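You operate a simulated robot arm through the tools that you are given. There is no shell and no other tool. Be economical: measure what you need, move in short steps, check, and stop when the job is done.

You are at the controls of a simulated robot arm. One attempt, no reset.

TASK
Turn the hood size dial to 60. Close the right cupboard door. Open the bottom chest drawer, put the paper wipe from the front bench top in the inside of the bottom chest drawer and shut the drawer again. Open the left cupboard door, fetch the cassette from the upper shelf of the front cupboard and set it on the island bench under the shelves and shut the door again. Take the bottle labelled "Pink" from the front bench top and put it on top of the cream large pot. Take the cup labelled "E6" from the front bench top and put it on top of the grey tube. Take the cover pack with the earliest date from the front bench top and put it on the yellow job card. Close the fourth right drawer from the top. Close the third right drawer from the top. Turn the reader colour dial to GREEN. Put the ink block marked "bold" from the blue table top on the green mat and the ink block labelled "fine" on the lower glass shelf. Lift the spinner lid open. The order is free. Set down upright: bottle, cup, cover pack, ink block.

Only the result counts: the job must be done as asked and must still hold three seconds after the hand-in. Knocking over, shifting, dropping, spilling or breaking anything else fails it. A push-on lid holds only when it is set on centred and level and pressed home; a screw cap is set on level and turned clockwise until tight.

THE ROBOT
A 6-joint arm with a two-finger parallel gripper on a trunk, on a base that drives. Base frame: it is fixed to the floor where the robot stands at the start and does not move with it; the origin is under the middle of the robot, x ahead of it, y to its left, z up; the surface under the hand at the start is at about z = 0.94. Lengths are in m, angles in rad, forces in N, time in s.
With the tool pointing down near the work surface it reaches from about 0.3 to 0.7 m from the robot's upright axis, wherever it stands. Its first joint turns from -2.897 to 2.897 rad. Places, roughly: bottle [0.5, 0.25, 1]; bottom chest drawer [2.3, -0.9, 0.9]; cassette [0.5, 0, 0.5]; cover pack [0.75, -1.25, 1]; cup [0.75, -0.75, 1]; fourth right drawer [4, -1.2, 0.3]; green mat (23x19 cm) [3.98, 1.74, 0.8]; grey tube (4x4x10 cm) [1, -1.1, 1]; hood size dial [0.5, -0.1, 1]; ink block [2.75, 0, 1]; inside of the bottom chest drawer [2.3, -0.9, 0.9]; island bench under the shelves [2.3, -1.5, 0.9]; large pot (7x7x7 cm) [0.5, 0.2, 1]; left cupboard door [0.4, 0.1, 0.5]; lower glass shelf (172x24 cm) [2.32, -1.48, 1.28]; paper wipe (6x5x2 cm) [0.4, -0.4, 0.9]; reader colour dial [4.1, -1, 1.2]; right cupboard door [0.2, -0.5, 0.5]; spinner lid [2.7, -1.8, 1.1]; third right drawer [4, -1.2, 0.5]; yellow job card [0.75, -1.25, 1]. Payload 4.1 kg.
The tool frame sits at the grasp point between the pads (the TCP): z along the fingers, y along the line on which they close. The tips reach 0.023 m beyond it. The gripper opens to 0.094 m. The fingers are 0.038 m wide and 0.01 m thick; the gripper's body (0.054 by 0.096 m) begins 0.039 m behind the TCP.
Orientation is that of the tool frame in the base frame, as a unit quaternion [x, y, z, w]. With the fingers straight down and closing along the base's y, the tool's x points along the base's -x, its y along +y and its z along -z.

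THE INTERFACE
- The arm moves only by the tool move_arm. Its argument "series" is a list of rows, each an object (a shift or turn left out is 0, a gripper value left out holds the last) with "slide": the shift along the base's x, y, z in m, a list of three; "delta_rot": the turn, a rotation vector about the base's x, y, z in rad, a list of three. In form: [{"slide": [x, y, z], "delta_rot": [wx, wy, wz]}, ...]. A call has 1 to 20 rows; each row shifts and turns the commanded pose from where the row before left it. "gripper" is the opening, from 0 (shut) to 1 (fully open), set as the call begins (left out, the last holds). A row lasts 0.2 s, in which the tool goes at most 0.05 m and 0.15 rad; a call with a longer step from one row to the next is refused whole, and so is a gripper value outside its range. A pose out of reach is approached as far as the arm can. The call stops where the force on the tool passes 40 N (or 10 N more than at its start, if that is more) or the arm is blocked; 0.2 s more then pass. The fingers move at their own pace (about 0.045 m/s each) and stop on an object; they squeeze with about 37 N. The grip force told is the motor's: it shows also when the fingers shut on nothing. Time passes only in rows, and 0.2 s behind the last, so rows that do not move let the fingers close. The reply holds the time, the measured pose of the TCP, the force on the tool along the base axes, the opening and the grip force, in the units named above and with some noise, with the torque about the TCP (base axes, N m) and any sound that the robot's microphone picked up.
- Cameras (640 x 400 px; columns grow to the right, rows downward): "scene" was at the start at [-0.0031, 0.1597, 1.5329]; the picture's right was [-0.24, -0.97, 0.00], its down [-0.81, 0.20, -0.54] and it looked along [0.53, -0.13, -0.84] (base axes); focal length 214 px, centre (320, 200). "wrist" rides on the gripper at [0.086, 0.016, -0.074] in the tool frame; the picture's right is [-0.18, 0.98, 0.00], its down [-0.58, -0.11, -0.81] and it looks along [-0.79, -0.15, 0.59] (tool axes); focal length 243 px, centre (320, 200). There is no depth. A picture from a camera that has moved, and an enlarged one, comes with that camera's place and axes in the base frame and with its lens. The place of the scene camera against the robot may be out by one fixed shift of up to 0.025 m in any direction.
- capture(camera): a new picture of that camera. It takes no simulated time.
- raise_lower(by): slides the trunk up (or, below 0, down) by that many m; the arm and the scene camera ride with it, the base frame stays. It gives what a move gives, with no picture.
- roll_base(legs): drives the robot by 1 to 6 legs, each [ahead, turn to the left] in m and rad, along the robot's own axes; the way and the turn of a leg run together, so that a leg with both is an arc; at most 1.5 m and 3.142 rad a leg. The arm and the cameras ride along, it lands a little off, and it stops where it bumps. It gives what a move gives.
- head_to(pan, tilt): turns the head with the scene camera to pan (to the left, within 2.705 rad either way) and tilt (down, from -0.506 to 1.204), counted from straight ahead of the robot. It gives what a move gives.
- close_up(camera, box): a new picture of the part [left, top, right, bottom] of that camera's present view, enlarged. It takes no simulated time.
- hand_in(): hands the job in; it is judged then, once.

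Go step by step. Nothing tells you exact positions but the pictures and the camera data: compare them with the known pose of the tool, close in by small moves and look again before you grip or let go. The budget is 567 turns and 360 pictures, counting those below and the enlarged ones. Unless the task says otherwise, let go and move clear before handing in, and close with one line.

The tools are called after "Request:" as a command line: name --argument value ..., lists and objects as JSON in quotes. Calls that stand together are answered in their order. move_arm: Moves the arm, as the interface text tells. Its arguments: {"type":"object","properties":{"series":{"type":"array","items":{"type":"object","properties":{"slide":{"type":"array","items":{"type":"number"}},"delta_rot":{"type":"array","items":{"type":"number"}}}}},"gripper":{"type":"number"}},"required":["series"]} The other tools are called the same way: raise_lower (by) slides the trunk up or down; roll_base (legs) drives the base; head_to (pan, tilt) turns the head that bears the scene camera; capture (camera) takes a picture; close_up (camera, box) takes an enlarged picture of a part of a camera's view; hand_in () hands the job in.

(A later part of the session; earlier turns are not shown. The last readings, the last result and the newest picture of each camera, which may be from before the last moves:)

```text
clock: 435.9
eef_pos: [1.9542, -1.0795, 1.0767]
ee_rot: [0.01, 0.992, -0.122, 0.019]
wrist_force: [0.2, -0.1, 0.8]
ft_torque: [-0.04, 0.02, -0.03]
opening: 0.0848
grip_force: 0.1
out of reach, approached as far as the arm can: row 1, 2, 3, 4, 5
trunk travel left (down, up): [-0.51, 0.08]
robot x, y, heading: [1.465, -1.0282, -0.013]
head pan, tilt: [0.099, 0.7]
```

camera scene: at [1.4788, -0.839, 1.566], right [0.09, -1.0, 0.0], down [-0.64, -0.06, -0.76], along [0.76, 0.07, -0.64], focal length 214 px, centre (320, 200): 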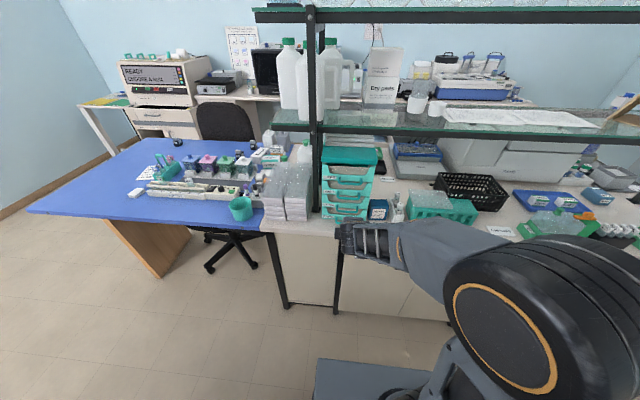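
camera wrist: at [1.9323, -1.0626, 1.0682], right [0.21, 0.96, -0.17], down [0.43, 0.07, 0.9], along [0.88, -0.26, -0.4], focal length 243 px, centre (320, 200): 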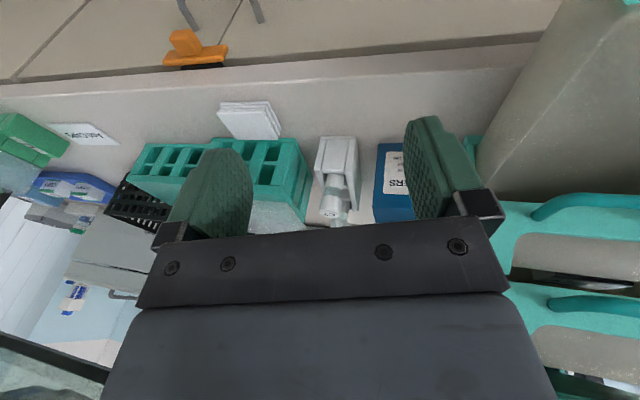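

Request:
move_arm --series '[{"slide": [0, 0.04, 0.0]}, {"slide": [0, 0.04, 0.02]}, {"slide": [0, 0.04, 0.03]}, {"slide": [0, 0.04, 0.03]}]'

Request:
move_arm --series '[{"delta_rot": [0.12, 0.02, 0.01]}, {"delta_rot": [0.124, 0.018, 0.01]}]'

```text
clock: 436.9
eef_pos: [1.9562, -0.9212, 1.1563]
ee_rot: [0.009, 0.99, -0.138, 0.025]
wrist_force: [0.7, 0.2, -1.0]
ft_torque: [-0.01, -0.01, -0.01]
opening: 0.0846
grip_force: 0.1
out of reach, approached as far as the arm can: row 4
trunk travel left (down, up): [-0.51, 0.08]
robot x, y, heading: [1.4689, -1.0263, -0.002]
head pan, tilt: [0.099, 0.7]
```

```text
clock: 437.5
eef_pos: [1.9556, -0.9224, 1.1566]
ee_rot: [0.009, 0.99, -0.138, 0.026]
wrist_force: [0.0, -0.3, 0.1]
ft_torque: [0.01, 0.0, 0.02]
opening: 0.0846
grip_force: 0.0
out of reach, approached as far as the arm can: row 1, 2
trunk travel left (down, up): [-0.51, 0.08]
robot x, y, heading: [1.4614, -1.0263, -0.009]
head pan, tilt: [0.099, 0.7]
```

Request:
move_arm --series '[{"delta_rot": [0, 0, 0.14]}, {"delta_rot": [0, 0, 0.14]}, {"delta_rot": [0, 0, 0.14]}]'

Request:
move_arm --series '[{"slide": [0, 0, 0.04]}, {"slide": [0, 0, 0.04]}]'

```text
clock: 438.3
eef_pos: [1.9402, -0.897, 1.1417]
ee_rot: [-0.192, 0.97, -0.135, 0.057]
wrist_force: [-0.1, 0.5, -0.1]
ft_torque: [-0.04, -0.01, 0.0]
opening: 0.0846
grip_force: 0.0
out of reach, approached as far as the arm can: row 3
trunk travel left (down, up): [-0.51, 0.08]
robot x, y, heading: [1.4629, -1.0254, -0.007]
head pan, tilt: [0.099, 0.7]
```

```text
clock: 438.9
eef_pos: [1.9244, -0.8688, 1.2084]
ee_rot: [-0.195, 0.971, -0.131, 0.055]
wrist_force: [-0.9, 0.2, -0.2]
ft_torque: [-0.02, -0.01, 0.0]
opening: 0.0847
grip_force: 0.1
out of reach, approached as far as the arm can: row 1, 2
trunk travel left (down, up): [-0.51, 0.08]
robot x, y, heading: [1.4618, -1.0274, -0.006]
head pan, tilt: [0.099, 0.7]
```

Request:
move_arm --series '[{"delta_rot": [0.0705, -0.1095, -0.0447]}, {"delta_rot": [0.0705, -0.1095, -0.0447], "slide": [0, 0, -0.03]}, {"delta_rot": [0.0705, -0.1095, -0.0447], "slide": [0, -0.01, -0.03]}, {"delta_rot": [0.0705, -0.1095, -0.0447], "slide": [0, -0.01, -0.03]}, {"delta_rot": [0.0705, -0.1095, -0.0447], "slide": [0.01, -0.01, -0.03]}, {"delta_rot": [0.0705, -0.1095, -0.0447], "slide": [0, 0, -0.03]}]'

```text
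clock: 440.3
eef_pos: [1.9332, -0.9016, 1.0576]
ee_rot: [-0.004, 0.924, 0.012, 0.382]
wrist_force: [-0.8, 0.3, 0.6]
ft_torque: [0.03, 0.01, -0.05]
opening: 0.0846
grip_force: 0.0
trunk travel left (down, up): [-0.51, 0.08]
robot x, y, heading: [1.4636, -1.0228, -0.007]
head pan, tilt: [0.099, 0.7]
```

Request:
move_arm --series '[{"slide": [0, -0.04, 0]}, {"slide": [0, -0.045, 0]}, {"slide": [0, -0.045, 0]}, {"slide": [0, -0.045, 0]}, {"slide": [0, -0.045, 0]}]'

```text
clock: 441.5
eef_pos: [1.9329, -1.1231, 1.0581]
ee_rot: [-0.002, 0.924, 0.012, 0.382]
wrist_force: [-1.0, 0.3, 0.6]
ft_torque: [0.01, -0.01, 0.01]
opening: 0.0845
grip_force: 0.1
out of reach, approached as far as the arm can: row 3
trunk travel left (down, up): [-0.51, 0.08]
robot x, y, heading: [1.462, -1.0283, -0.006]
head pan, tilt: [0.099, 0.7]
```

Good. Now unpitch while moving toward the wipe.

Request:
move_arm --series '[{"delta_rot": [0, 0.131, 0], "slide": [0.03, -0.03, 0]}, {"delta_rot": [0, 0.131, 0], "slide": [0.03, -0.03, 0]}, {"delta_rot": [0, 0.131, 0], "slide": [0.03, -0.02, 0]}, {"delta_rot": [0, 0.131, 0], "slide": [0.03, -0.015, 0]}, {"delta_rot": [0, 0.131, 0], "slide": [0.03, 0, 0]}, {"delta_rot": [0, 0.131, 0], "slide": [0.01, 0, 0]}]'

Request:
capture --camera "wrist"

```text
clock: 442.9
eef_pos: [2.093, -1.2176, 1.0595]
ee_rot: [0.003, 1.0, 0.011, -0.003]
wrist_force: [-0.6, -0.2, 0.8]
ft_torque: [-0.01, -0.04, 0.01]
opening: 0.0847
grip_force: 0.0
trunk travel left (down, up): [-0.51, 0.08]
robot x, y, heading: [1.4611, -1.0246, -0.01]
head pan, tilt: [0.099, 0.7]
```

```text
171 pictures are left
camera wrist: at [2.007, -1.2045, 1.1328], right [0.19, 0.98, 0.02], down [0.58, -0.13, 0.8], along [0.79, -0.14, -0.6], focal length 243 px, centre (320, 200)
```

wrist: 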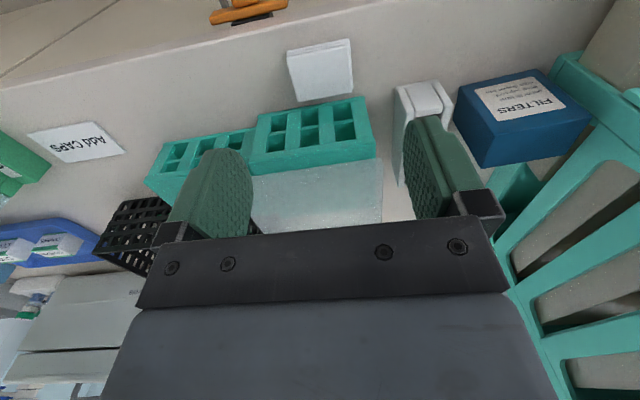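

Request:
move_arm --series '[{"slide": [0.01, 0, -0.02]}, {"slide": [0.007, 0, -0.035]}, {"slide": [0, 0, -0.04]}, {"slide": [0, 0, -0.037]}]' --gripper 0.76

Request:
move_arm --series '[{}, {}, {}, {}]' --gripper 0

Request:
move_arm --series '[{"slide": [0, 0, 0.03]}, {"slide": [0, 0, 0.045]}, {"slide": [-0.01, 0, 0.045]}, {"slide": [-0.03, 0, 0.035]}]'

Request:
capture --camera "wrist"

```text
clock: 443.9
eef_pos: [2.1119, -1.215, 0.9277]
ee_rot: [0.002, 1.0, 0.01, 0.0]
wrist_force: [-0.5, 0.7, -0.8]
ft_torque: [0.05, -0.02, 0.02]
opening: 0.0716
grip_force: 0.0
trunk travel left (down, up): [-0.51, 0.08]
robot x, y, heading: [1.4651, -1.0224, -0.009]
head pan, tilt: [0.099, 0.7]
```

```text
clock: 444.9
eef_pos: [2.1139, -1.2166, 0.9272]
ee_rot: [0.002, 1.0, 0.011, -0.002]
wrist_force: [0.5, -0.9, 0.7]
ft_torque: [-0.03, -0.01, 0.0]
opening: 0.0
grip_force: 18.5
trunk travel left (down, up): [-0.51, 0.08]
robot x, y, heading: [1.4595, -1.0269, -0.003]
head pan, tilt: [0.099, 0.7]
```

```text
clock: 445.9
eef_pos: [2.0715, -1.2192, 1.083]
ee_rot: [0.002, 1.0, 0.011, -0.001]
wrist_force: [-0.2, 0.5, 0.1]
ft_torque: [0.02, 0.0, 0.01]
opening: 0.0
grip_force: 36.7
trunk travel left (down, up): [-0.51, 0.08]
robot x, y, heading: [1.4637, -1.0249, -0.003]
head pan, tilt: [0.099, 0.7]
```

```text
170 pictures are left
camera wrist: at [1.9842, -1.206, 1.1569], right [0.19, 0.98, 0.02], down [0.58, -0.13, 0.8], along [0.79, -0.14, -0.6], focal length 243 px, centre (320, 200)
```

wrist: 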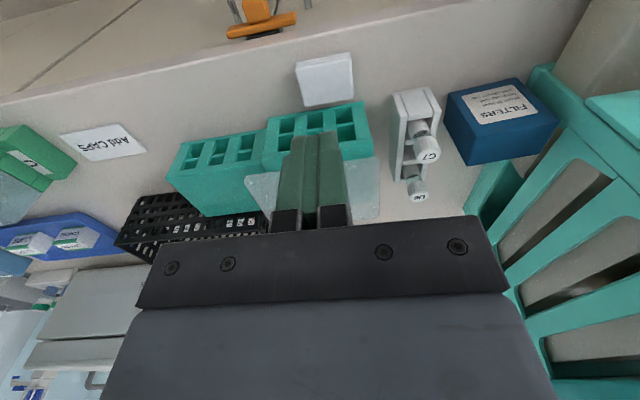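

The bench is lower (~0.88) than I assumed. I go down again, lower.

Request:
move_arm --series '[{"slide": [0.02, 0, -0.04]}, {"slide": [0.02, -0.001, -0.04]}, {"slide": [0.001, 0, -0.045]}, {"slide": [0, 0, -0.03]}, {"slide": [0, 0, -0.01]}]' --gripper 0.76

Request:
capture --camera "wrist"

```text
clock: 447.1
eef_pos: [2.1132, -1.2191, 0.9168]
ee_rot: [0.002, 1.0, 0.011, 0.0]
wrist_force: [0.6, -0.4, -0.2]
ft_torque: [-0.01, 0.01, 0.01]
opening: 0.0713
grip_force: 0.0
trunk travel left (down, up): [-0.51, 0.08]
robot x, y, heading: [1.4606, -1.0242, -0.009]
head pan, tilt: [0.099, 0.7]
```

```text
169 pictures are left
camera wrist: at [2.027, -1.2063, 0.9915], right [0.19, 0.98, 0.02], down [0.58, -0.13, 0.8], along [0.79, -0.14, -0.59], focal length 243 px, centre (320, 200)
```

wrist: 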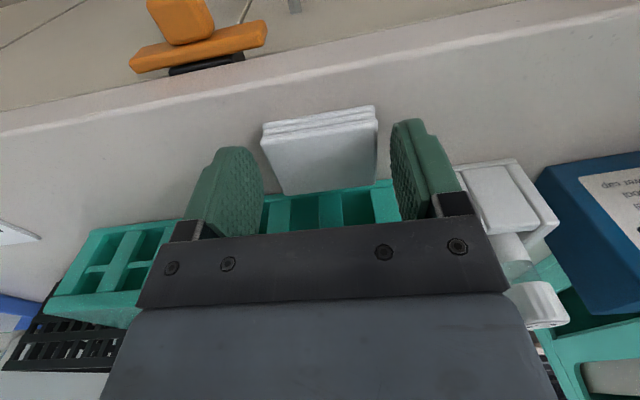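

Request:
move_arm --series '[{"slide": [0, 0, -0.004]}, {"slide": [0, 0, -0.004]}]'

Request:
move_arm --series '[{}, {}, {}, {}]' --gripper 0

```text
clock: 447.7
eef_pos: [2.1127, -1.2187, 0.9149]
ee_rot: [0.002, 1.0, 0.01, 0.006]
wrist_force: [6.6, -3.4, 28.1]
ft_torque: [-0.34, -0.97, -0.01]
opening: 0.0714
grip_force: 0.0
trunk travel left (down, up): [-0.51, 0.08]
robot x, y, heading: [1.4643, -1.0265, -0.012]
head pan, tilt: [0.099, 0.7]
```

```text
clock: 448.7
eef_pos: [2.1146, -1.2188, 0.9152]
ee_rot: [0.002, 1.0, 0.009, 0.005]
wrist_force: [10.3, -4.5, 34.7]
ft_torque: [-0.41, -1.12, -0.02]
opening: 0.0562
grip_force: 36.4
trunk travel left (down, up): [-0.51, 0.08]
robot x, y, heading: [1.4651, -1.0271, -0.006]
head pan, tilt: [0.099, 0.7]
```

Request:
move_arm --series '[{"slide": [0, 0, 0.02]}, {"slide": [0, 0, 0.04]}, {"slide": [0, 0, 0.045]}, {"slide": [-0.01, 0, 0.045]}]'

Request:
capture --camera "wrist"

```text
clock: 449.7
eef_pos: [2.1013, -1.213, 1.0576]
ee_rot: [0.002, 1.0, 0.011, -0.001]
wrist_force: [0.0, 0.4, -0.7]
ft_torque: [0.04, 0.0, 0.01]
opening: 0.0562
grip_force: 36.7
trunk travel left (down, up): [-0.51, 0.08]
robot x, y, heading: [1.4662, -1.026, -0.011]
head pan, tilt: [0.099, 0.7]
```

```text
168 pictures are left
camera wrist: at [2.0156, -1.2016, 1.1324], right [0.19, 0.98, 0.02], down [0.58, -0.13, 0.8], along [0.79, -0.14, -0.6], focal length 243 px, centre (320, 200)
```

wrist: 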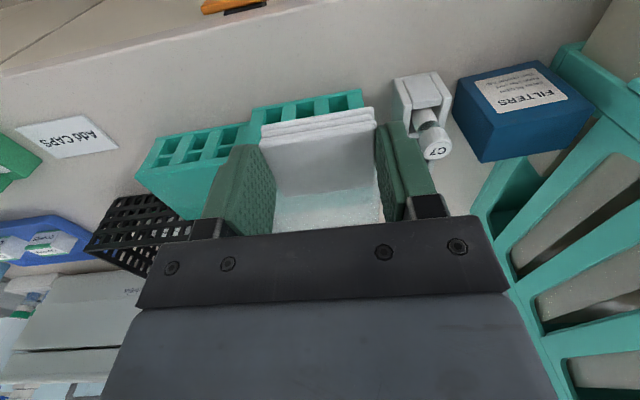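

Request:
move_arm --series '[{"slide": [-0.04, 0.0, 0.02]}, {"slide": [-0.02, 0.04, 0.01]}, {"slide": [0, 0.045, 0]}, {"slide": [0, 0.045, 0]}, {"slide": [0, 0.045, 0]}, {"slide": [0, 0.045, 0]}, {"slide": [0, 0.045, 0]}, {"slide": [0, 0.045, 0]}]'

Request:
capture --camera "wrist"

```text
clock: 451.5
eef_pos: [2.0428, -0.9041, 1.0891]
ee_rot: [0.001, 1.0, 0.012, -0.001]
wrist_force: [-0.5, 0.3, 0.3]
ft_torque: [-0.05, -0.02, 0.01]
opening: 0.0562
grip_force: 37.1
trunk travel left (down, up): [-0.51, 0.08]
robot x, y, heading: [1.4658, -1.0269, -0.012]
head pan, tilt: [0.099, 0.7]
```

```text
167 pictures are left
camera wrist: at [1.956, -0.892, 1.1638], right [0.19, 0.98, 0.02], down [0.58, -0.13, 0.8], along [0.79, -0.14, -0.6], focal length 243 px, centre (320, 200)
```

wrist: 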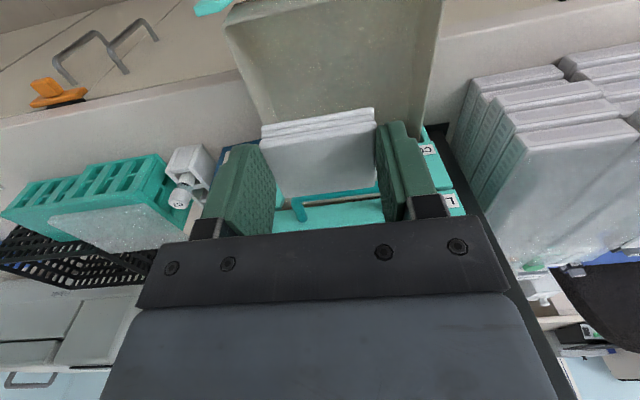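

Request:
move_arm --series '[{"slide": [0.012, 0.014, -0.03]}, {"slide": [0, 0, -0.04]}, {"slide": [0, 0, -0.04]}, {"slide": [0, 0, -0.03]}]'

Request:
capture --camera "wrist"

Request:
close_up --camera "scene" --box '[300, 140, 440, 260]'

```text
clock: 452.5
eef_pos: [2.0524, -0.8942, 0.9495]
ee_rot: [0.002, 1.0, 0.012, -0.001]
wrist_force: [-0.8, 0.5, 0.7]
ft_torque: [0.02, -0.01, -0.02]
opening: 0.0562
grip_force: 36.8
trunk travel left (down, up): [-0.51, 0.08]
robot x, y, heading: [1.4635, -1.0258, -0.009]
head pan, tilt: [0.099, 0.7]
```

```text
166 pictures are left
camera wrist: at [1.966, -0.8813, 1.0232], right [0.19, 0.98, 0.02], down [0.58, -0.13, 0.8], along [0.79, -0.14, -0.6], focal length 243 px, centre (320, 200)
```

wrist: 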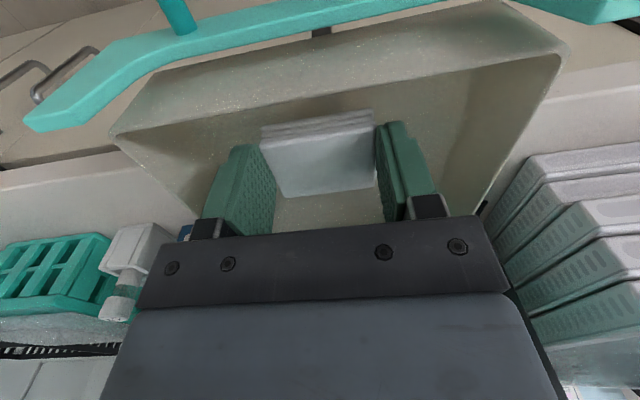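

```text
3.33 times, centred on (370, 200) of scene
camera zoom: at [1.479, -0.839, 1.566], right [0.09, -1.0, 0.0], down [-0.64, -0.06, -0.76], along [0.76, 0.07, -0.64], focal length 715 px, centre (153, 200)
```

zoom: 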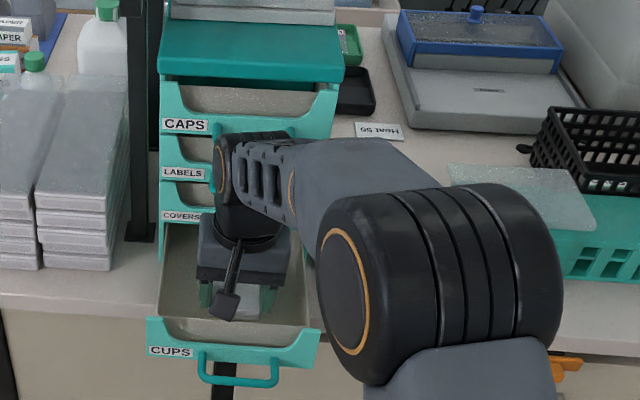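

Request:
move_arm --series '[{"slide": [0, 0.002, -0.015]}, {"slide": [0, 0, -0.008]}, {"slide": [0, 0, -0.004]}]'

Request:
move_arm --series '[{}, {}, {"slide": [0, 0, 0.02]}, {"slide": [-0.01, 0, 0.045]}, {"slide": [-0.01, 0, 0.045]}, {"slide": [0, 0, 0.045]}]' --gripper 0.85

Request:
capture --camera "wrist"

```text
clock: 453.4
eef_pos: [2.0574, -0.892, 0.9317]
ee_rot: [0.003, 1.0, 0.015, 0.01]
wrist_force: [0.8, -1.1, 14.9]
ft_torque: [-0.08, 0.05, 0.0]
opening: 0.0563
grip_force: 37.2
trunk travel left (down, up): [-0.51, 0.08]
robot x, y, heading: [1.4653, -1.0232, -0.01]
head pan, tilt: [0.099, 0.7]
stopped in row 3: the force on the tool passed its limit at 40 N (the readings are from after the stop); the commanded pose is now the measured one
```

```text
clock: 454.8
eef_pos: [2.0387, -0.8911, 1.0836]
ee_rot: [0.002, 1.0, 0.011, 0.006]
wrist_force: [-0.4, 0.0, 0.1]
ft_torque: [-0.01, -0.05, -0.02]
opening: 0.0799
grip_force: 0.1
trunk travel left (down, up): [-0.51, 0.08]
robot x, y, heading: [1.4637, -1.0237, -0.007]
head pan, tilt: [0.099, 0.7]
```

```text
164 pictures are left
camera wrist: at [1.951, -0.8787, 1.1563], right [0.19, 0.98, 0.03], down [0.57, -0.13, 0.81], along [0.8, -0.14, -0.59], focal length 243 px, centre (320, 200)
```

wrist: 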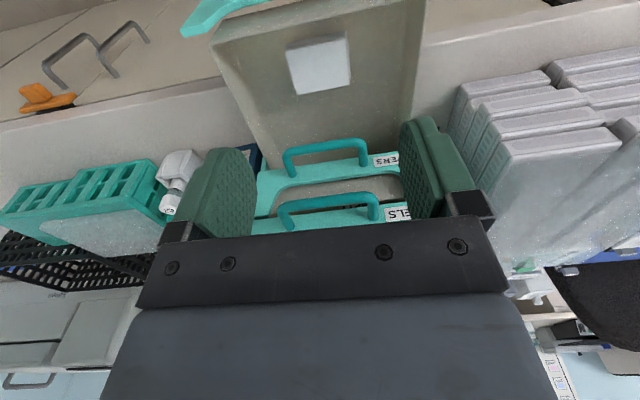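

The wipe lies in the drawer. To shut it I go round to the 45° pose (via the right side, as that path works) and push the handle.

Request:
move_arm --series '[{"slide": [0, -0.045, 0]}, {"slide": [0, -0.045, 0]}, {"slide": [0, -0.045, 0]}, {"slide": [0, -0.045, 0]}, {"slide": [0, -0.045, 0]}, {"slide": [0.01, -0.045, 0]}, {"slide": [0.02, -0.045, 0]}, {"slide": [0.01, -0.014, -0.02]}]' --gripper 0

Request:
move_arm --series '[{"delta_rot": [0, -0.131, 0], "slide": [-0.04, 0.02, 0]}, {"delta_rot": [0, -0.131, 0], "slide": [-0.04, 0.02, 0]}, {"delta_rot": [0, -0.131, 0], "slide": [-0.035, 0.03, 0]}, {"delta_rot": [0, -0.131, 0], "slide": [-0.03, 0.035, 0]}, {"delta_rot": [0, -0.131, 0], "slide": [0, 0.045, 0]}, {"delta_rot": [0, -0.131, 0], "slide": [0, 0.045, 0]}, {"slide": [0, 0.045, 0]}, {"slide": [0, 0.045, 0]}, {"slide": [-0.02, 0.04, 0]}]'

Request:
capture --camera "wrist"

```text
clock: 456.6
eef_pos: [2.0775, -1.2189, 1.0622]
ee_rot: [0.003, 1.0, 0.014, 0.006]
wrist_force: [1.3, -0.7, -0.1]
ft_torque: [0.02, 0.03, -0.02]
opening: 0.0002
grip_force: 37.3
trunk travel left (down, up): [-0.51, 0.08]
robot x, y, heading: [1.4632, -1.0249, -0.008]
head pan, tilt: [0.099, 0.7]
```

```text
clock: 458.6
eef_pos: [1.9094, -0.8978, 1.0628]
ee_rot: [-0.002, 0.922, 0.012, 0.388]
wrist_force: [-0.9, 0.0, -0.5]
ft_torque: [0.0, 0.02, 0.02]
opening: 0.0
grip_force: 36.9
out of reach, approached as far as the arm can: row 6
trunk travel left (down, up): [-0.51, 0.08]
robot x, y, heading: [1.4635, -1.0256, -0.006]
head pan, tilt: [0.099, 0.7]
```

```text
163 pictures are left
camera wrist: at [1.797, -0.8858, 1.0527], right [0.11, 0.98, 0.15], down [-0.17, -0.13, 0.98], along [0.98, -0.14, 0.15], focal length 243 px, centre (320, 200)
```

wrist: 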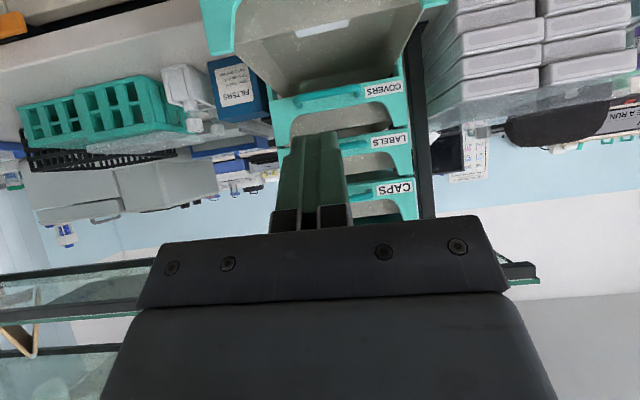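

Request:
move_arm --series '[{"slide": [-0.015, -0.006, -0.04]}, {"slide": [0, 0, -0.045]}, {"slide": [0, 0, -0.045]}]'

Request:
move_arm --series '[{"slide": [0.03, 0, -0.002]}, {"slide": [0.03, 0, 0]}, {"slide": [0.03, 0, 0]}, {"slide": [0.03, 0, 0]}, {"slide": [0.03, 0, 0]}]'

Request:
capture --camera "wrist"

Request:
close_up --camera "scene" --box '[300, 140, 440, 260]'

```text
clock: 459.4
eef_pos: [1.8984, -0.9077, 0.9351]
ee_rot: [-0.003, 0.922, 0.012, 0.388]
wrist_force: [-0.4, 0.0, 0.3]
ft_torque: [-0.02, -0.03, -0.01]
opening: 0.0
grip_force: 36.9
trunk travel left (down, up): [-0.51, 0.08]
robot x, y, heading: [1.4602, -1.0268, -0.007]
head pan, tilt: [0.099, 0.7]
```

```text
clock: 460.6
eef_pos: [2.0492, -0.9048, 0.9317]
ee_rot: [-0.003, 0.921, 0.013, 0.389]
wrist_force: [-0.2, -0.3, -1.1]
ft_torque: [0.02, 0.02, 0.04]
opening: 0.0001
grip_force: 37.3
trunk travel left (down, up): [-0.51, 0.08]
robot x, y, heading: [1.4633, -1.0234, -0.003]
head pan, tilt: [0.099, 0.7]
```

```text
162 pictures are left
camera wrist: at [1.9348, -0.8928, 0.9215], right [0.11, 0.98, 0.15], down [-0.17, -0.13, 0.98], along [0.98, -0.14, 0.15], focal length 243 px, centre (320, 200)
```

wrist: 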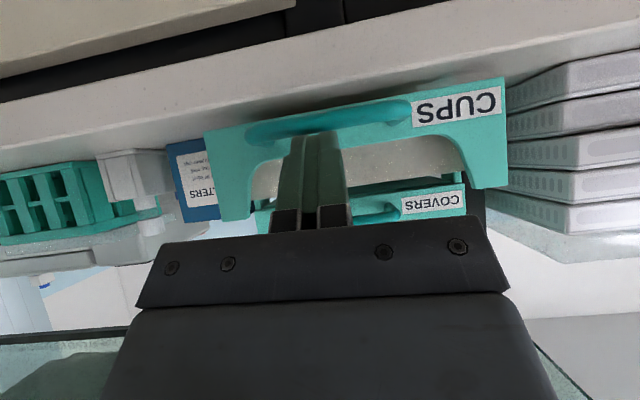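

```text
3.33 times, centred on (370, 200) of scene
camera zoom: at [1.4785, -0.8394, 1.5661], right [0.09, -1.0, 0.0], down [-0.64, -0.06, -0.77], along [0.76, 0.07, -0.64], focal length 715 px, centre (153, 200)
```

zoom: 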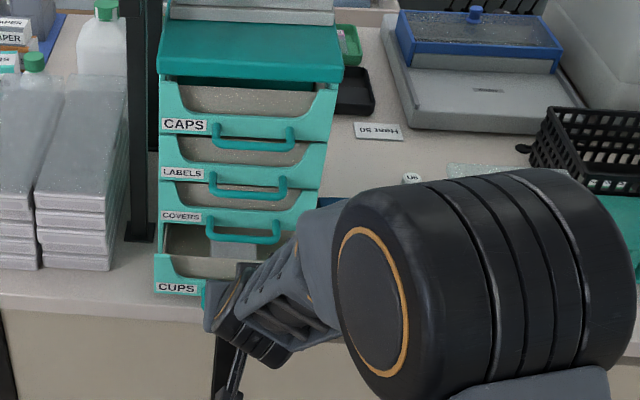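

Request:
move_arm --series '[{"slide": [0.02, 0, 0]}, {"slide": [0.015, 0, 0]}, {"slide": [0.01, 0, 0]}, {"slide": [0.006, 0, 0]}, {"slide": [0.005, 0, 0]}]'

Request:
close_up --camera "scene" --box '[300, 140, 420, 240]'

Request:
capture --camera "wrist"

```text
clock: 461.8
eef_pos: [2.1039, -0.9082, 0.9326]
ee_rot: [-0.003, 0.921, 0.012, 0.389]
wrist_force: [0.4, -1.1, 0.5]
ft_torque: [-0.03, 0.0, -0.03]
opening: 0.0
grip_force: 37.1
trunk travel left (down, up): [-0.51, 0.08]
robot x, y, heading: [1.4624, -1.0267, -0.008]
head pan, tilt: [0.099, 0.7]
```

```text
4.00 times, centred on (360, 190) of scene
camera zoom: at [1.4786, -0.8393, 1.566], right [0.09, -1.0, 0.0], down [-0.64, -0.06, -0.77], along [0.76, 0.07, -0.64], focal length 858 px, centre (160, 240)
```

zoom: 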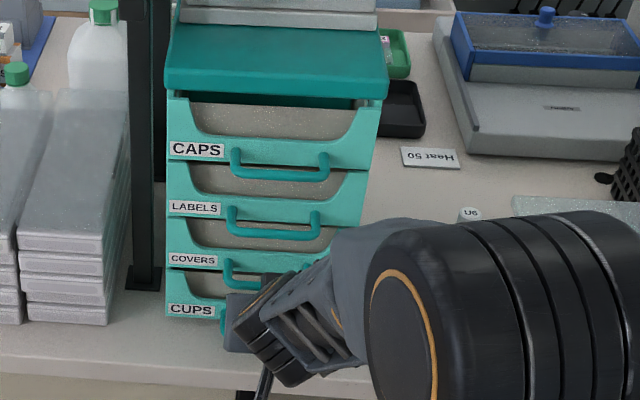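

```text
159 pictures are left
camera wrist: at [1.9887, -0.8943, 0.9228], right [0.11, 0.98, 0.15], down [-0.17, -0.13, 0.98], along [0.98, -0.14, 0.15], focal length 243 px, centre (320, 200)
```

wrist: 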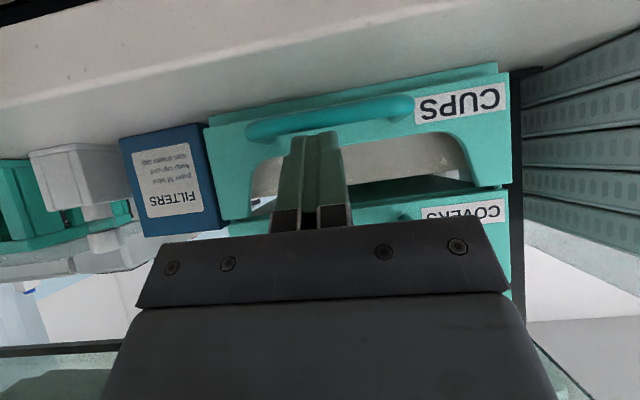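

Request:
move_arm --series '[{"slide": [0.004, 0, 0]}, {"slide": [0.004, 0, 0]}, {"slide": [0.003, 0, 0]}]'

Request:
close_up --camera "scene" --box '[300, 140, 420, 240]'

```text
clock: 462.7
eef_pos: [2.1068, -0.9074, 0.9334]
ee_rot: [-0.004, 0.922, 0.014, 0.387]
wrist_force: [-23.9, -5.4, 16.9]
ft_torque: [-0.14, 0.56, -0.11]
opening: 0.0
grip_force: 37.2
trunk travel left (down, up): [-0.51, 0.08]
robot x, y, heading: [1.4637, -1.0248, -0.008]
head pan, tilt: [0.099, 0.7]
stopped in row 3: the force on the tool passed its limit at 41 N (the readings are from after the stop); the commanded pose is now the measured one
```

```text
4.00 times, centred on (360, 190) of scene
camera zoom: at [1.4728, -0.8401, 1.5664], right [0.09, -1.0, 0.0], down [-0.64, -0.06, -0.77], along [0.76, 0.07, -0.64], focal length 858 px, centre (160, 240)
```

zoom: 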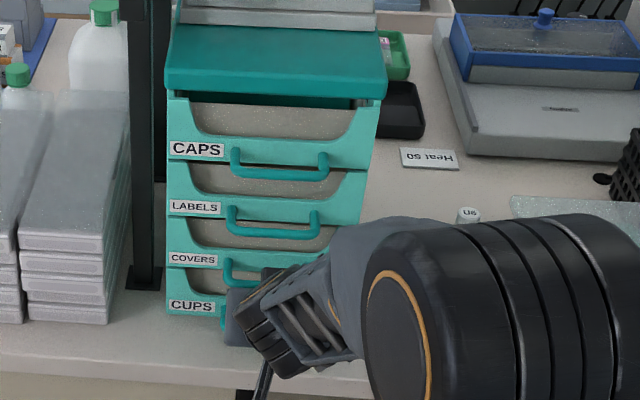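

Drawer shut with the wipe inside. I back off and look at the blue table with the ink blocks.

Request:
move_arm --series '[{"slide": [-0.03, 0, 0.01]}, {"slide": [-0.04, 0, 0.02]}, {"slide": [-0.04, 0, 0.03]}, {"slide": [-0.02, 0, 0.04]}, {"slide": [0, 0, 0.045]}, {"slide": [0, 0, 0.045]}]'

Request:
head_to --pan 0.5 --tilt 0.5

Request:
capture --camera "scene"

Request:
close_up --camera "scene" --box '[220, 150, 420, 260]'

```text
clock: 464.1
eef_pos: [1.9799, -0.906, 1.1252]
ee_rot: [-0.004, 0.923, 0.014, 0.386]
wrist_force: [0.4, -0.4, 0.8]
ft_torque: [0.04, -0.01, 0.01]
opening: 0.0001
grip_force: 37.0
trunk travel left (down, up): [-0.51, 0.08]
robot x, y, heading: [1.4653, -1.0233, 0.0]
head pan, tilt: [0.099, 0.7]
```

```text
clock: 465.0
eef_pos: [1.9803, -0.9066, 1.1232]
ee_rot: [-0.004, 0.922, 0.013, 0.386]
wrist_force: [-0.8, 0.2, 0.6]
ft_torque: [0.0, 0.0, 0.03]
opening: 0.0004
grip_force: 37.0
trunk travel left (down, up): [-0.51, 0.08]
robot x, y, heading: [1.462, -1.0261, -0.007]
head pan, tilt: [0.499, 0.499]
```

```text
157 pictures are left
camera scene: at [1.4737, -0.8041, 1.5837], right [0.47, -0.88, 0.0], down [-0.42, -0.23, -0.88], along [0.77, 0.41, -0.48], focal length 214 px, centre (320, 200)
```

scene: 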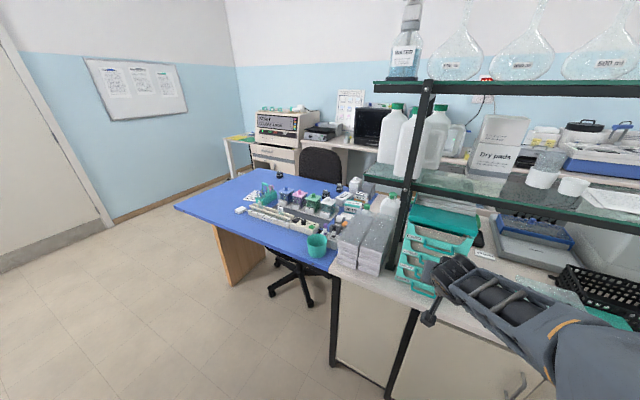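

```text
3.20 times, centred on (320, 205) of scene
camera zoom: at [1.4737, -0.8041, 1.5837], right [0.47, -0.88, 0.0], down [-0.42, -0.23, -0.88], along [0.77, 0.41, -0.48], focal length 686 px, centre (320, 184)
```

zoom: 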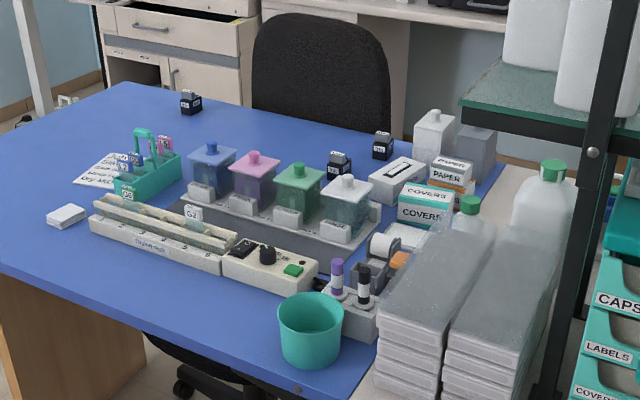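

I see three black ink blocks on the blue table. I'll go round the island's right end to the far side to see the spinner, the drawers and the reader first.

Request:
roll_base --legs '[[0, -1.57], [1.0, 0], [0.9, 0], [0, 1.57], [1.0, 0], [0.9, 0]]'

Request:
head_to --pan 0.7 --tilt 0.4

Request:
capture --camera "scene"

```text
clock: 491.3
eef_pos: [3.8818, -2.6475, 1.1232]
ee_rot: [-0.035, 0.922, 0.026, 0.384]
wrist_force: [-0.6, 0.5, -0.8]
ft_torque: [0.03, -0.01, 0.01]
opening: 0.0002
grip_force: 37.1
trunk travel left (down, up): [-0.51, 0.08]
robot x, y, heading: [3.3772, -2.8022, 0.064]
head pan, tilt: [0.499, 0.499]
```

```text
clock: 492.0
eef_pos: [3.8831, -2.6474, 1.1248]
ee_rot: [-0.034, 0.922, 0.025, 0.386]
wrist_force: [-0.5, 0.1, -0.4]
ft_torque: [0.0, 0.0, 0.02]
opening: 0.0
grip_force: 37.0
trunk travel left (down, up): [-0.51, 0.08]
robot x, y, heading: [3.3727, -2.8018, 0.061]
head pan, tilt: [0.7, 0.4]
```

```text
155 pictures are left
camera scene: at [3.3615, -2.5637, 1.5928], right [0.69, -0.72, 0.0], down [-0.28, -0.27, -0.92], along [0.67, 0.63, -0.39], focal length 214 px, centre (320, 200)
```

scene: 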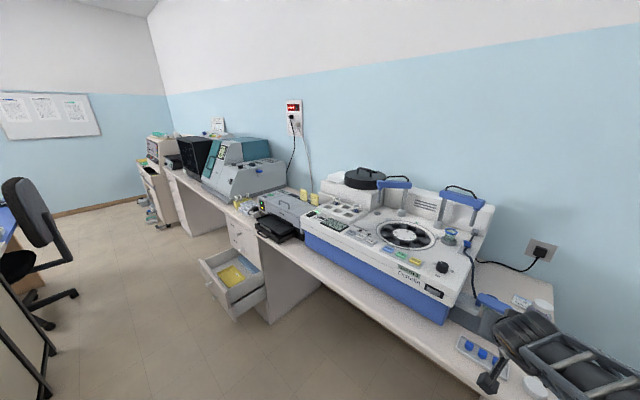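

Request:
close_up --camera "scene" --box '[130, 120, 340, 330]'

Request:
head_to --pan 1.5 --tilt 0.45

Request:
capture --camera "scene"

```text
1.90 times, centred on (235, 225) of scene
camera zoom: at [3.3615, -2.5637, 1.5928], right [0.69, -0.72, 0.0], down [-0.28, -0.27, -0.92], along [0.67, 0.63, -0.39], focal length 408 px, centre (482, 152)
```

zoom: 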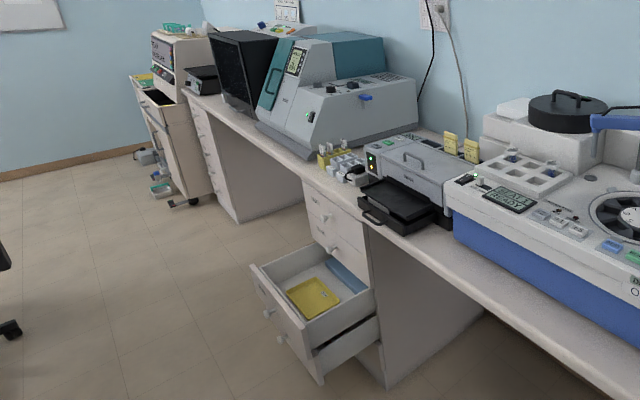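

```text
clock: 493.1
eef_pos: [3.8831, -2.648, 1.1243]
ee_rot: [-0.035, 0.922, 0.026, 0.385]
wrist_force: [0.1, 0.8, -0.1]
ft_torque: [0.04, 0.01, 0.02]
opening: 0.0002
grip_force: 37.4
trunk travel left (down, up): [-0.51, 0.08]
robot x, y, heading: [3.3737, -2.8041, 0.063]
head pan, tilt: [1.499, 0.45]
```

```text
153 pictures are left
camera scene: at [3.2955, -2.5357, 1.5882], right [1.0, -0.01, 0.0], down [0.0, -0.44, -0.9], along [0.01, 0.9, -0.44], focal length 214 px, centre (320, 200)
```

scene: 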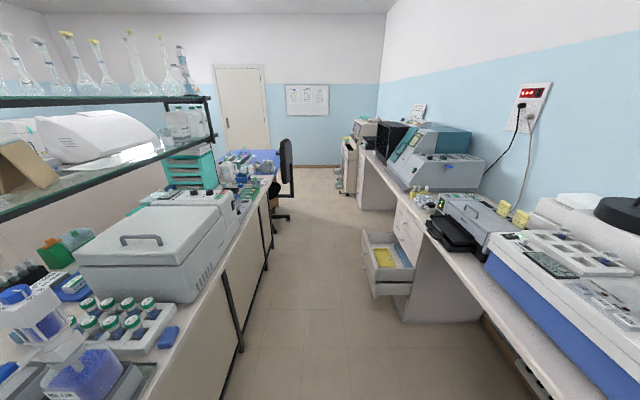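

Now clear: the spinner (grey box with lid handle facing +x), two open drawers of the pedestal, and the reader beyond. Spinner first: drive to about (3.33, −1.82), facing −x.

Request:
roll_base --legs '[[0, 1.51], [0.97, 0], [0, 1.57]]'

Request:
head_to --pan 0.0 --tilt 0.6

Request:
capture --camera "scene"

```text
clock: 505.2
eef_pos: [2.8802, -1.8511, 1.1249]
ee_rot: [0.919, -0.064, -0.388, -0.015]
wrist_force: [15.5, -8.8, 4.1]
ft_torque: [-0.12, 0.13, 0.31]
opening: 0.0
grip_force: 37.8
trunk travel left (down, up): [-0.51, 0.08]
robot x, y, heading: [3.4069, -1.8083, 2.979]
head pan, tilt: [1.499, 0.45]
stopped in leg 3: the force on the tool passed its limit at 62 N (the readings are from after the stop); the commanded pose is now the measured one
```

```text
clock: 506.8
eef_pos: [2.8813, -1.8499, 1.1252]
ee_rot: [0.92, -0.066, -0.385, -0.017]
wrist_force: [19.6, -9.8, 1.5]
ft_torque: [-0.06, 0.0, 0.32]
opening: 0.0
grip_force: 36.9
trunk travel left (down, up): [-0.51, 0.08]
robot x, y, heading: [3.4043, -1.8094, 2.979]
head pan, tilt: [0.0, 0.6]
```

```text
152 pictures are left
camera scene: at [3.3438, -1.9577, 1.5745], right [0.16, 0.99, 0.0], down [0.56, -0.09, -0.83], along [-0.82, 0.13, -0.56], focal length 214 px, centre (320, 200)
```

scene: 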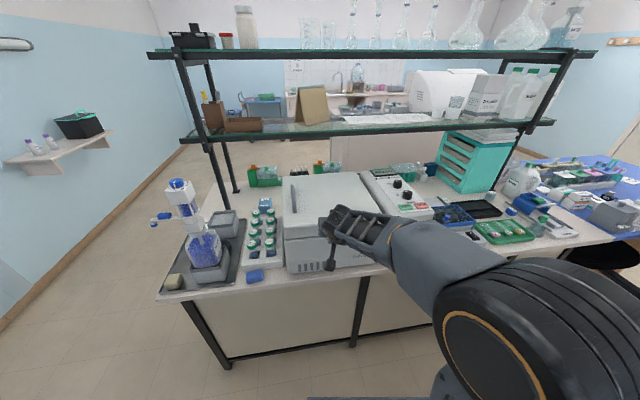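

The hand touched the spinner's side while turning. I retract the arm and finish the turn.

Request:
move_arm --series '[{"slide": [0.04, 0.01, 0.01]}, {"slide": [0.02, 0.0, 0.04]}, {"slide": [0.0, 0.0, 0.045]}, {"slide": [0.0, 0.0, 0.045]}, {"slide": [0.0, 0, 0.02]}]'

Request:
roll_base --legs '[[0, 0.16]]'

Request:
capture --camera "scene"

Request:
capture --camera "wrist"

```text
clock: 508.0
eef_pos: [2.9389, -1.8416, 1.283]
ee_rot: [0.921, -0.066, -0.385, -0.016]
wrist_force: [0.0, 1.3, -0.6]
ft_torque: [0.03, -0.01, -0.01]
opening: 0.0002
grip_force: 36.6
trunk travel left (down, up): [-0.51, 0.08]
robot x, y, heading: [3.408, -1.808, 2.978]
head pan, tilt: [0.0, 0.6]
```

```text
clock: 509.0
eef_pos: [2.9503, -1.9167, 1.2836]
ee_rot: [0.923, 0.009, -0.384, 0.016]
wrist_force: [0.4, -0.2, -0.2]
ft_torque: [0.06, -0.01, 0.01]
opening: 0.0
grip_force: 36.9
trunk travel left (down, up): [-0.51, 0.08]
robot x, y, heading: [3.4058, -1.8079, 3.143]
head pan, tilt: [0.0, 0.6]
```

```text
151 pictures are left
camera scene: at [3.3672, -1.963, 1.5746], right [0.0, 1.0, 0.0], down [0.56, 0.0, -0.83], along [-0.83, 0.0, -0.56], focal length 214 px, centre (320, 200)
```

scene: 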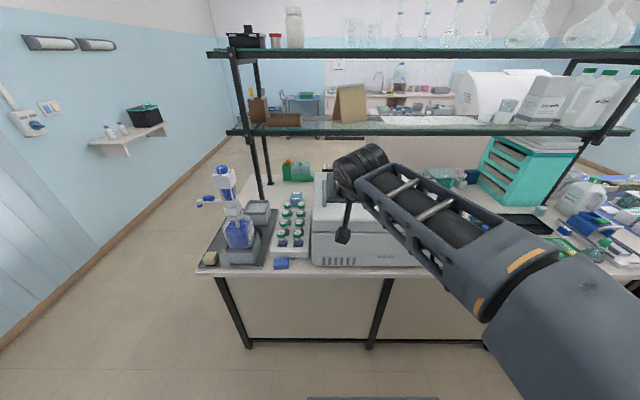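

```text
150 pictures are left
camera wrist: at [3.0647, -1.9319, 1.2735], right [-0.1, -0.98, 0.15], down [0.16, 0.13, 0.98], along [-0.98, 0.12, 0.14], focal length 243 px, centre (320, 200)
```

wrist: 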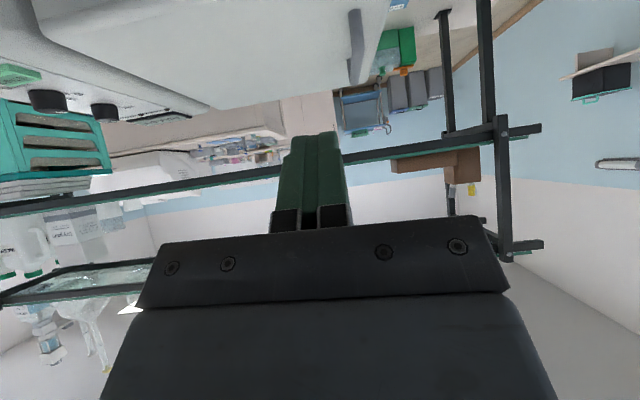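

Request:
move_arm --series '[{"slide": [0.0, 0.045, 0]}, {"slide": [0, 0.045, 0]}, {"slide": [0, 0.045, 0]}, {"slide": [0, 0.045, 0]}, {"slide": [0, 0.045, 0]}, {"slide": [0, 0.045, 0]}, {"slide": [0, 0.045, 0]}, {"slide": [0, 0.045, 0]}]'

Request:
close_up --camera "scene" --box '[240, 130, 480, 290]'

```text
clock: 510.8
eef_pos: [2.9896, -1.874, 1.2252]
ee_rot: [0.922, 0.007, -0.388, 0.01]
wrist_force: [0.4, 0.5, 0.2]
ft_torque: [0.03, 0.03, 0.02]
opening: 0.0
grip_force: 37.1
out of reach, approached as far as the arm can: row 1, 2, 3, 4, 5, 6, 7, 8
trunk travel left (down, up): [-0.51, 0.08]
robot x, y, heading: [3.4054, -1.8106, 3.14]
head pan, tilt: [0.0, 0.6]
```

```text
2.50 times, centred on (360, 210) of scene
camera zoom: at [3.3671, -1.9629, 1.5746], right [0.0, 1.0, 0.0], down [0.56, 0.0, -0.83], along [-0.83, 0.0, -0.56], focal length 536 px, centre (220, 175)
```

zoom: 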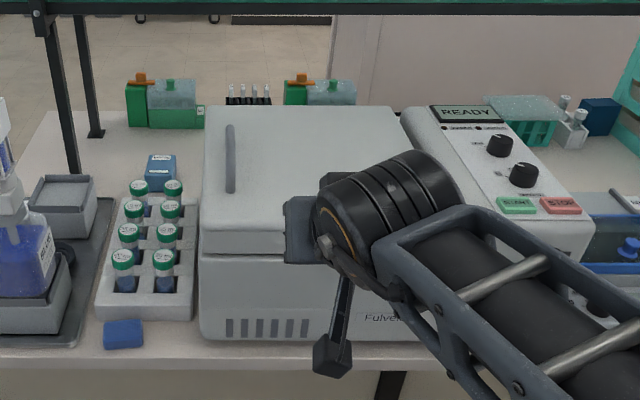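

The lid handle is a bar along x near the lid's −y edge (~(2.61, −1.945)); hinge on the +y side. I go tool-down and move closer.

Request:
move_arm --series '[{"delta_rot": [0, -0.13, 0], "slide": [0, -0.02, 0.02]}, {"delta_rot": [0, -0.13, 0], "slide": [0, -0.02, 0.02]}, {"delta_rot": [0, -0.13, 0], "slide": [0, -0.02, 0.02]}, {"delta_rot": [0, -0.13, 0], "slide": [0, -0.02, 0.02]}, {"delta_rot": [0, -0.13, 0]}, {"delta_rot": [0, -0.125, 0]}]' --gripper 0.6

Request:
roll_base --legs '[[0.1, 0]]'

Request:
capture --camera "wrist"

```text
clock: 512.2
eef_pos: [3.0407, -2.0375, 1.2864]
ee_rot: [0.99, 0.001, -0.107, -0.091]
wrist_force: [-0.3, 0.4, 0.0]
ft_torque: [-0.02, 0.03, 0.0]
opening: 0.0565
grip_force: 0.0
out of reach, approached as far as the arm can: row 1, 2, 3, 4, 5, 6
trunk travel left (down, up): [-0.51, 0.08]
robot x, y, heading: [3.4067, -1.8135, 3.141]
head pan, tilt: [0.0, 0.6]
```

```text
clock: 513.4
eef_pos: [2.9402, -2.0352, 1.2879]
ee_rot: [0.99, -0.001, -0.107, -0.092]
wrist_force: [-0.2, 0.1, 0.2]
ft_torque: [-0.01, -0.03, -0.01]
opening: 0.0565
grip_force: 0.1
trunk travel left (down, up): [-0.51, 0.08]
robot x, y, heading: [3.3053, -1.8048, 3.139]
head pan, tilt: [0.0, 0.6]
```

```text
148 pictures are left
camera wrist: at [3.0401, -2.0656, 1.3358], right [-0.2, -0.97, -0.14], down [-0.4, -0.05, 0.92], along [-0.9, 0.24, -0.37], focal length 243 px, centre (320, 200)
```

wrist: 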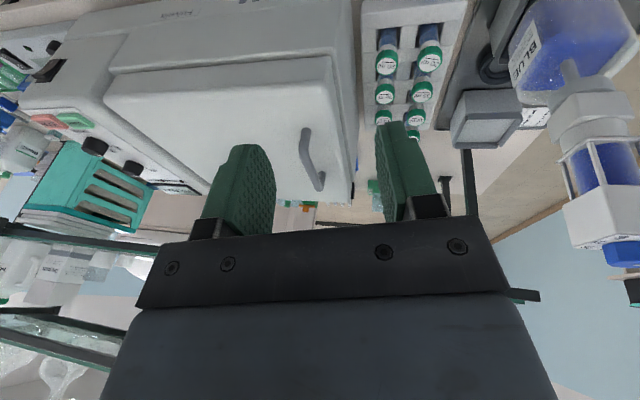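

Same wrist branch issue; I return to 45° pitch, cross to the robot's right side (+y), and make the tool vertical there.

Request:
move_arm --series '[{"delta_rot": [-0.038, 0.116, 0.018]}, {"delta_rot": [-0.038, 0.116, 0.018], "slide": [0, 0, -0.02]}, {"delta_rot": [-0.038, 0.116, 0.018], "slide": [0, 0.02, -0.02]}, {"delta_rot": [-0.038, 0.116, 0.018], "slide": [0, 0.03, 0]}, {"delta_rot": [-0.038, 0.116, 0.018], "slide": [0, 0.04, 0]}]'

Request:
move_arm --series '[{"slide": [0, 0.04, 0]}, {"slide": [0, 0.045, 0]}, {"slide": [0, 0.045, 0]}, {"slide": [0, 0.045, 0]}, {"slide": [0, 0.045, 0]}, {"slide": [0, 0.045, 0]}]'

```text
clock: 514.6
eef_pos: [2.9427, -1.9461, 1.2484]
ee_rot: [0.921, 0.007, -0.39, 0.011]
wrist_force: [0.3, -0.6, -0.1]
ft_torque: [0.02, 0.02, 0.0]
opening: 0.0563
grip_force: 0.0
trunk travel left (down, up): [-0.51, 0.08]
robot x, y, heading: [3.307, -1.809, 3.145]
head pan, tilt: [0.0, 0.6]
```

```text
clock: 516.0
eef_pos: [2.9512, -1.8619, 1.2409]
ee_rot: [0.92, 0.006, -0.391, 0.007]
wrist_force: [0.9, -0.5, -0.6]
ft_torque: [-0.01, -0.01, -0.02]
opening: 0.0565
grip_force: 0.0
out of reach, approached as far as the arm can: row 2, 3, 4, 5, 6
trunk travel left (down, up): [-0.51, 0.08]
robot x, y, heading: [3.3077, -1.8079, 3.14]
head pan, tilt: [0.0, 0.6]
```

Request:
move_arm --series '[{"slide": [-0.04, -0.01, 0]}, {"slide": [-0.04, -0.01, 0]}, {"slide": [-0.04, 0, 0]}, {"slide": [-0.04, 0, 0]}]'

Request:
move_arm --series '[{"slide": [0, 0.04, 0]}, {"slide": [0, 0.045, 0]}, {"slide": [0, 0.045, 0]}, {"slide": [0, 0.045, 0]}, {"slide": [0, 0.045, 0]}, {"slide": [0, 0.045, 0]}]'

```text
clock: 517.0
eef_pos: [2.7921, -1.8904, 1.2382]
ee_rot: [0.92, 0.006, -0.391, 0.006]
wrist_force: [-0.7, 0.1, -1.1]
ft_torque: [-0.02, -0.02, 0.04]
opening: 0.0561
grip_force: 0.0
out of reach, approached as far as the arm can: row 4
trunk travel left (down, up): [-0.51, 0.08]
robot x, y, heading: [3.311, -1.8118, 3.138]
head pan, tilt: [0.0, 0.6]
```

```text
clock: 518.4
eef_pos: [2.8142, -1.865, 1.1918]
ee_rot: [0.92, 0.004, -0.392, 0.003]
wrist_force: [-0.5, -0.1, -0.2]
ft_torque: [-0.01, 0.01, 0.0]
opening: 0.0566
grip_force: 0.0
out of reach, approached as far as the arm can: row 1, 2, 3, 4, 5, 6
trunk travel left (down, up): [-0.51, 0.08]
robot x, y, heading: [3.3067, -1.8084, 3.139]
head pan, tilt: [0.0, 0.6]
```

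Request:
move_arm --series '[{"slide": [0.04, -0.01, 0.01]}, {"slide": [0.04, -0.02, 0.01]}, {"slide": [0.02, -0.02, 0]}]'

Request:
roll_base --legs '[[-0.08, 0]]'

Request:
move_arm --series '[{"slide": [-0.02, 0, -0.045]}, {"slide": [-0.02, 0, -0.045]}, {"slide": [0, 0, -0.045]}, {"slide": [0, 0, -0.01]}, {"slide": [0, 0.04, 0]}, {"slide": [0, 0.045, 0]}, {"slide": [0, 0.045, 0]}, {"slide": [0, 0.045, 0]}, {"slide": [0, 0.045, 0]}]'

```text
clock: 519.2
eef_pos: [2.9157, -1.9161, 1.213]
ee_rot: [0.921, 0.007, -0.389, 0.011]
wrist_force: [0.3, -0.4, 0.0]
ft_torque: [0.0, 0.0, 0.0]
opening: 0.0565
grip_force: 0.0
trunk travel left (down, up): [-0.51, 0.08]
robot x, y, heading: [3.3078, -1.8088, 3.139]
head pan, tilt: [0.0, 0.6]
```

```text
clock: 520.2
eef_pos: [2.9931, -1.9147, 1.2131]
ee_rot: [0.921, 0.008, -0.389, 0.011]
wrist_force: [-0.3, 0.8, 0.0]
ft_torque: [0.03, 0.01, -0.01]
opening: 0.0566
grip_force: 0.1
trunk travel left (down, up): [-0.51, 0.08]
robot x, y, heading: [3.3842, -1.81, 3.143]
head pan, tilt: [0.0, 0.6]
```

```text
clock: 522.2
eef_pos: [2.9535, -1.695, 1.0712]
ee_rot: [0.921, 0.006, -0.388, 0.011]
wrist_force: [0.6, 0.2, 0.0]
ft_torque: [-0.05, -0.01, -0.02]
opening: 0.0564
grip_force: 0.1
out of reach, approached as far as the arm can: row 7
trunk travel left (down, up): [-0.51, 0.08]
robot x, y, heading: [3.3858, -1.8083, 3.134]
head pan, tilt: [0.0, 0.6]
```

Request:
move_arm --series '[{"delta_rot": [0, -0.13, 0], "slide": [0, 0.03, 0.01]}, {"delta_rot": [0, -0.13, 0], "slide": [0, 0.03, 0.02]}, {"delta_rot": [0, -0.13, 0], "slide": [0, 0.02, 0.03]}, {"delta_rot": [0, -0.13, 0], "slide": [0, 0.015, 0.04]}, {"delta_rot": [0, -0.13, 0], "slide": [0, 0, 0.045]}, {"delta_rot": [0, -0.155, 0], "slide": [0, 0, 0.04]}]'

```text
refused: row 6 steps farther than a row can; nothing moved
```

Request:
move_arm --series '[{"delta_rot": [0, -0.13, 0], "slide": [0, 0.03, 0.01]}, {"delta_rot": [0, -0.13, 0], "slide": [0, 0.03, 0.02]}, {"delta_rot": [0, -0.13, 0], "slide": [0, 0.02, 0.03]}, {"delta_rot": [0, -0.13, 0], "slide": [0, 0.015, 0.04]}, {"delta_rot": [0, -0.13, 0], "slide": [0, 0, 0.045]}, {"delta_rot": [0, -0.149, 0], "slide": [0, 0, 0.04]}]'

```text
clock: 523.6
eef_pos: [2.9538, -1.6015, 1.2515]
ee_rot: [1.0, 0.003, 0.001, 0.013]
wrist_force: [-0.7, -0.1, -0.1]
ft_torque: [0.02, 0.0, 0.01]
opening: 0.0563
grip_force: 0.1
trunk travel left (down, up): [-0.51, 0.08]
robot x, y, heading: [3.3875, -1.8078, 3.14]
head pan, tilt: [0.0, 0.6]
```

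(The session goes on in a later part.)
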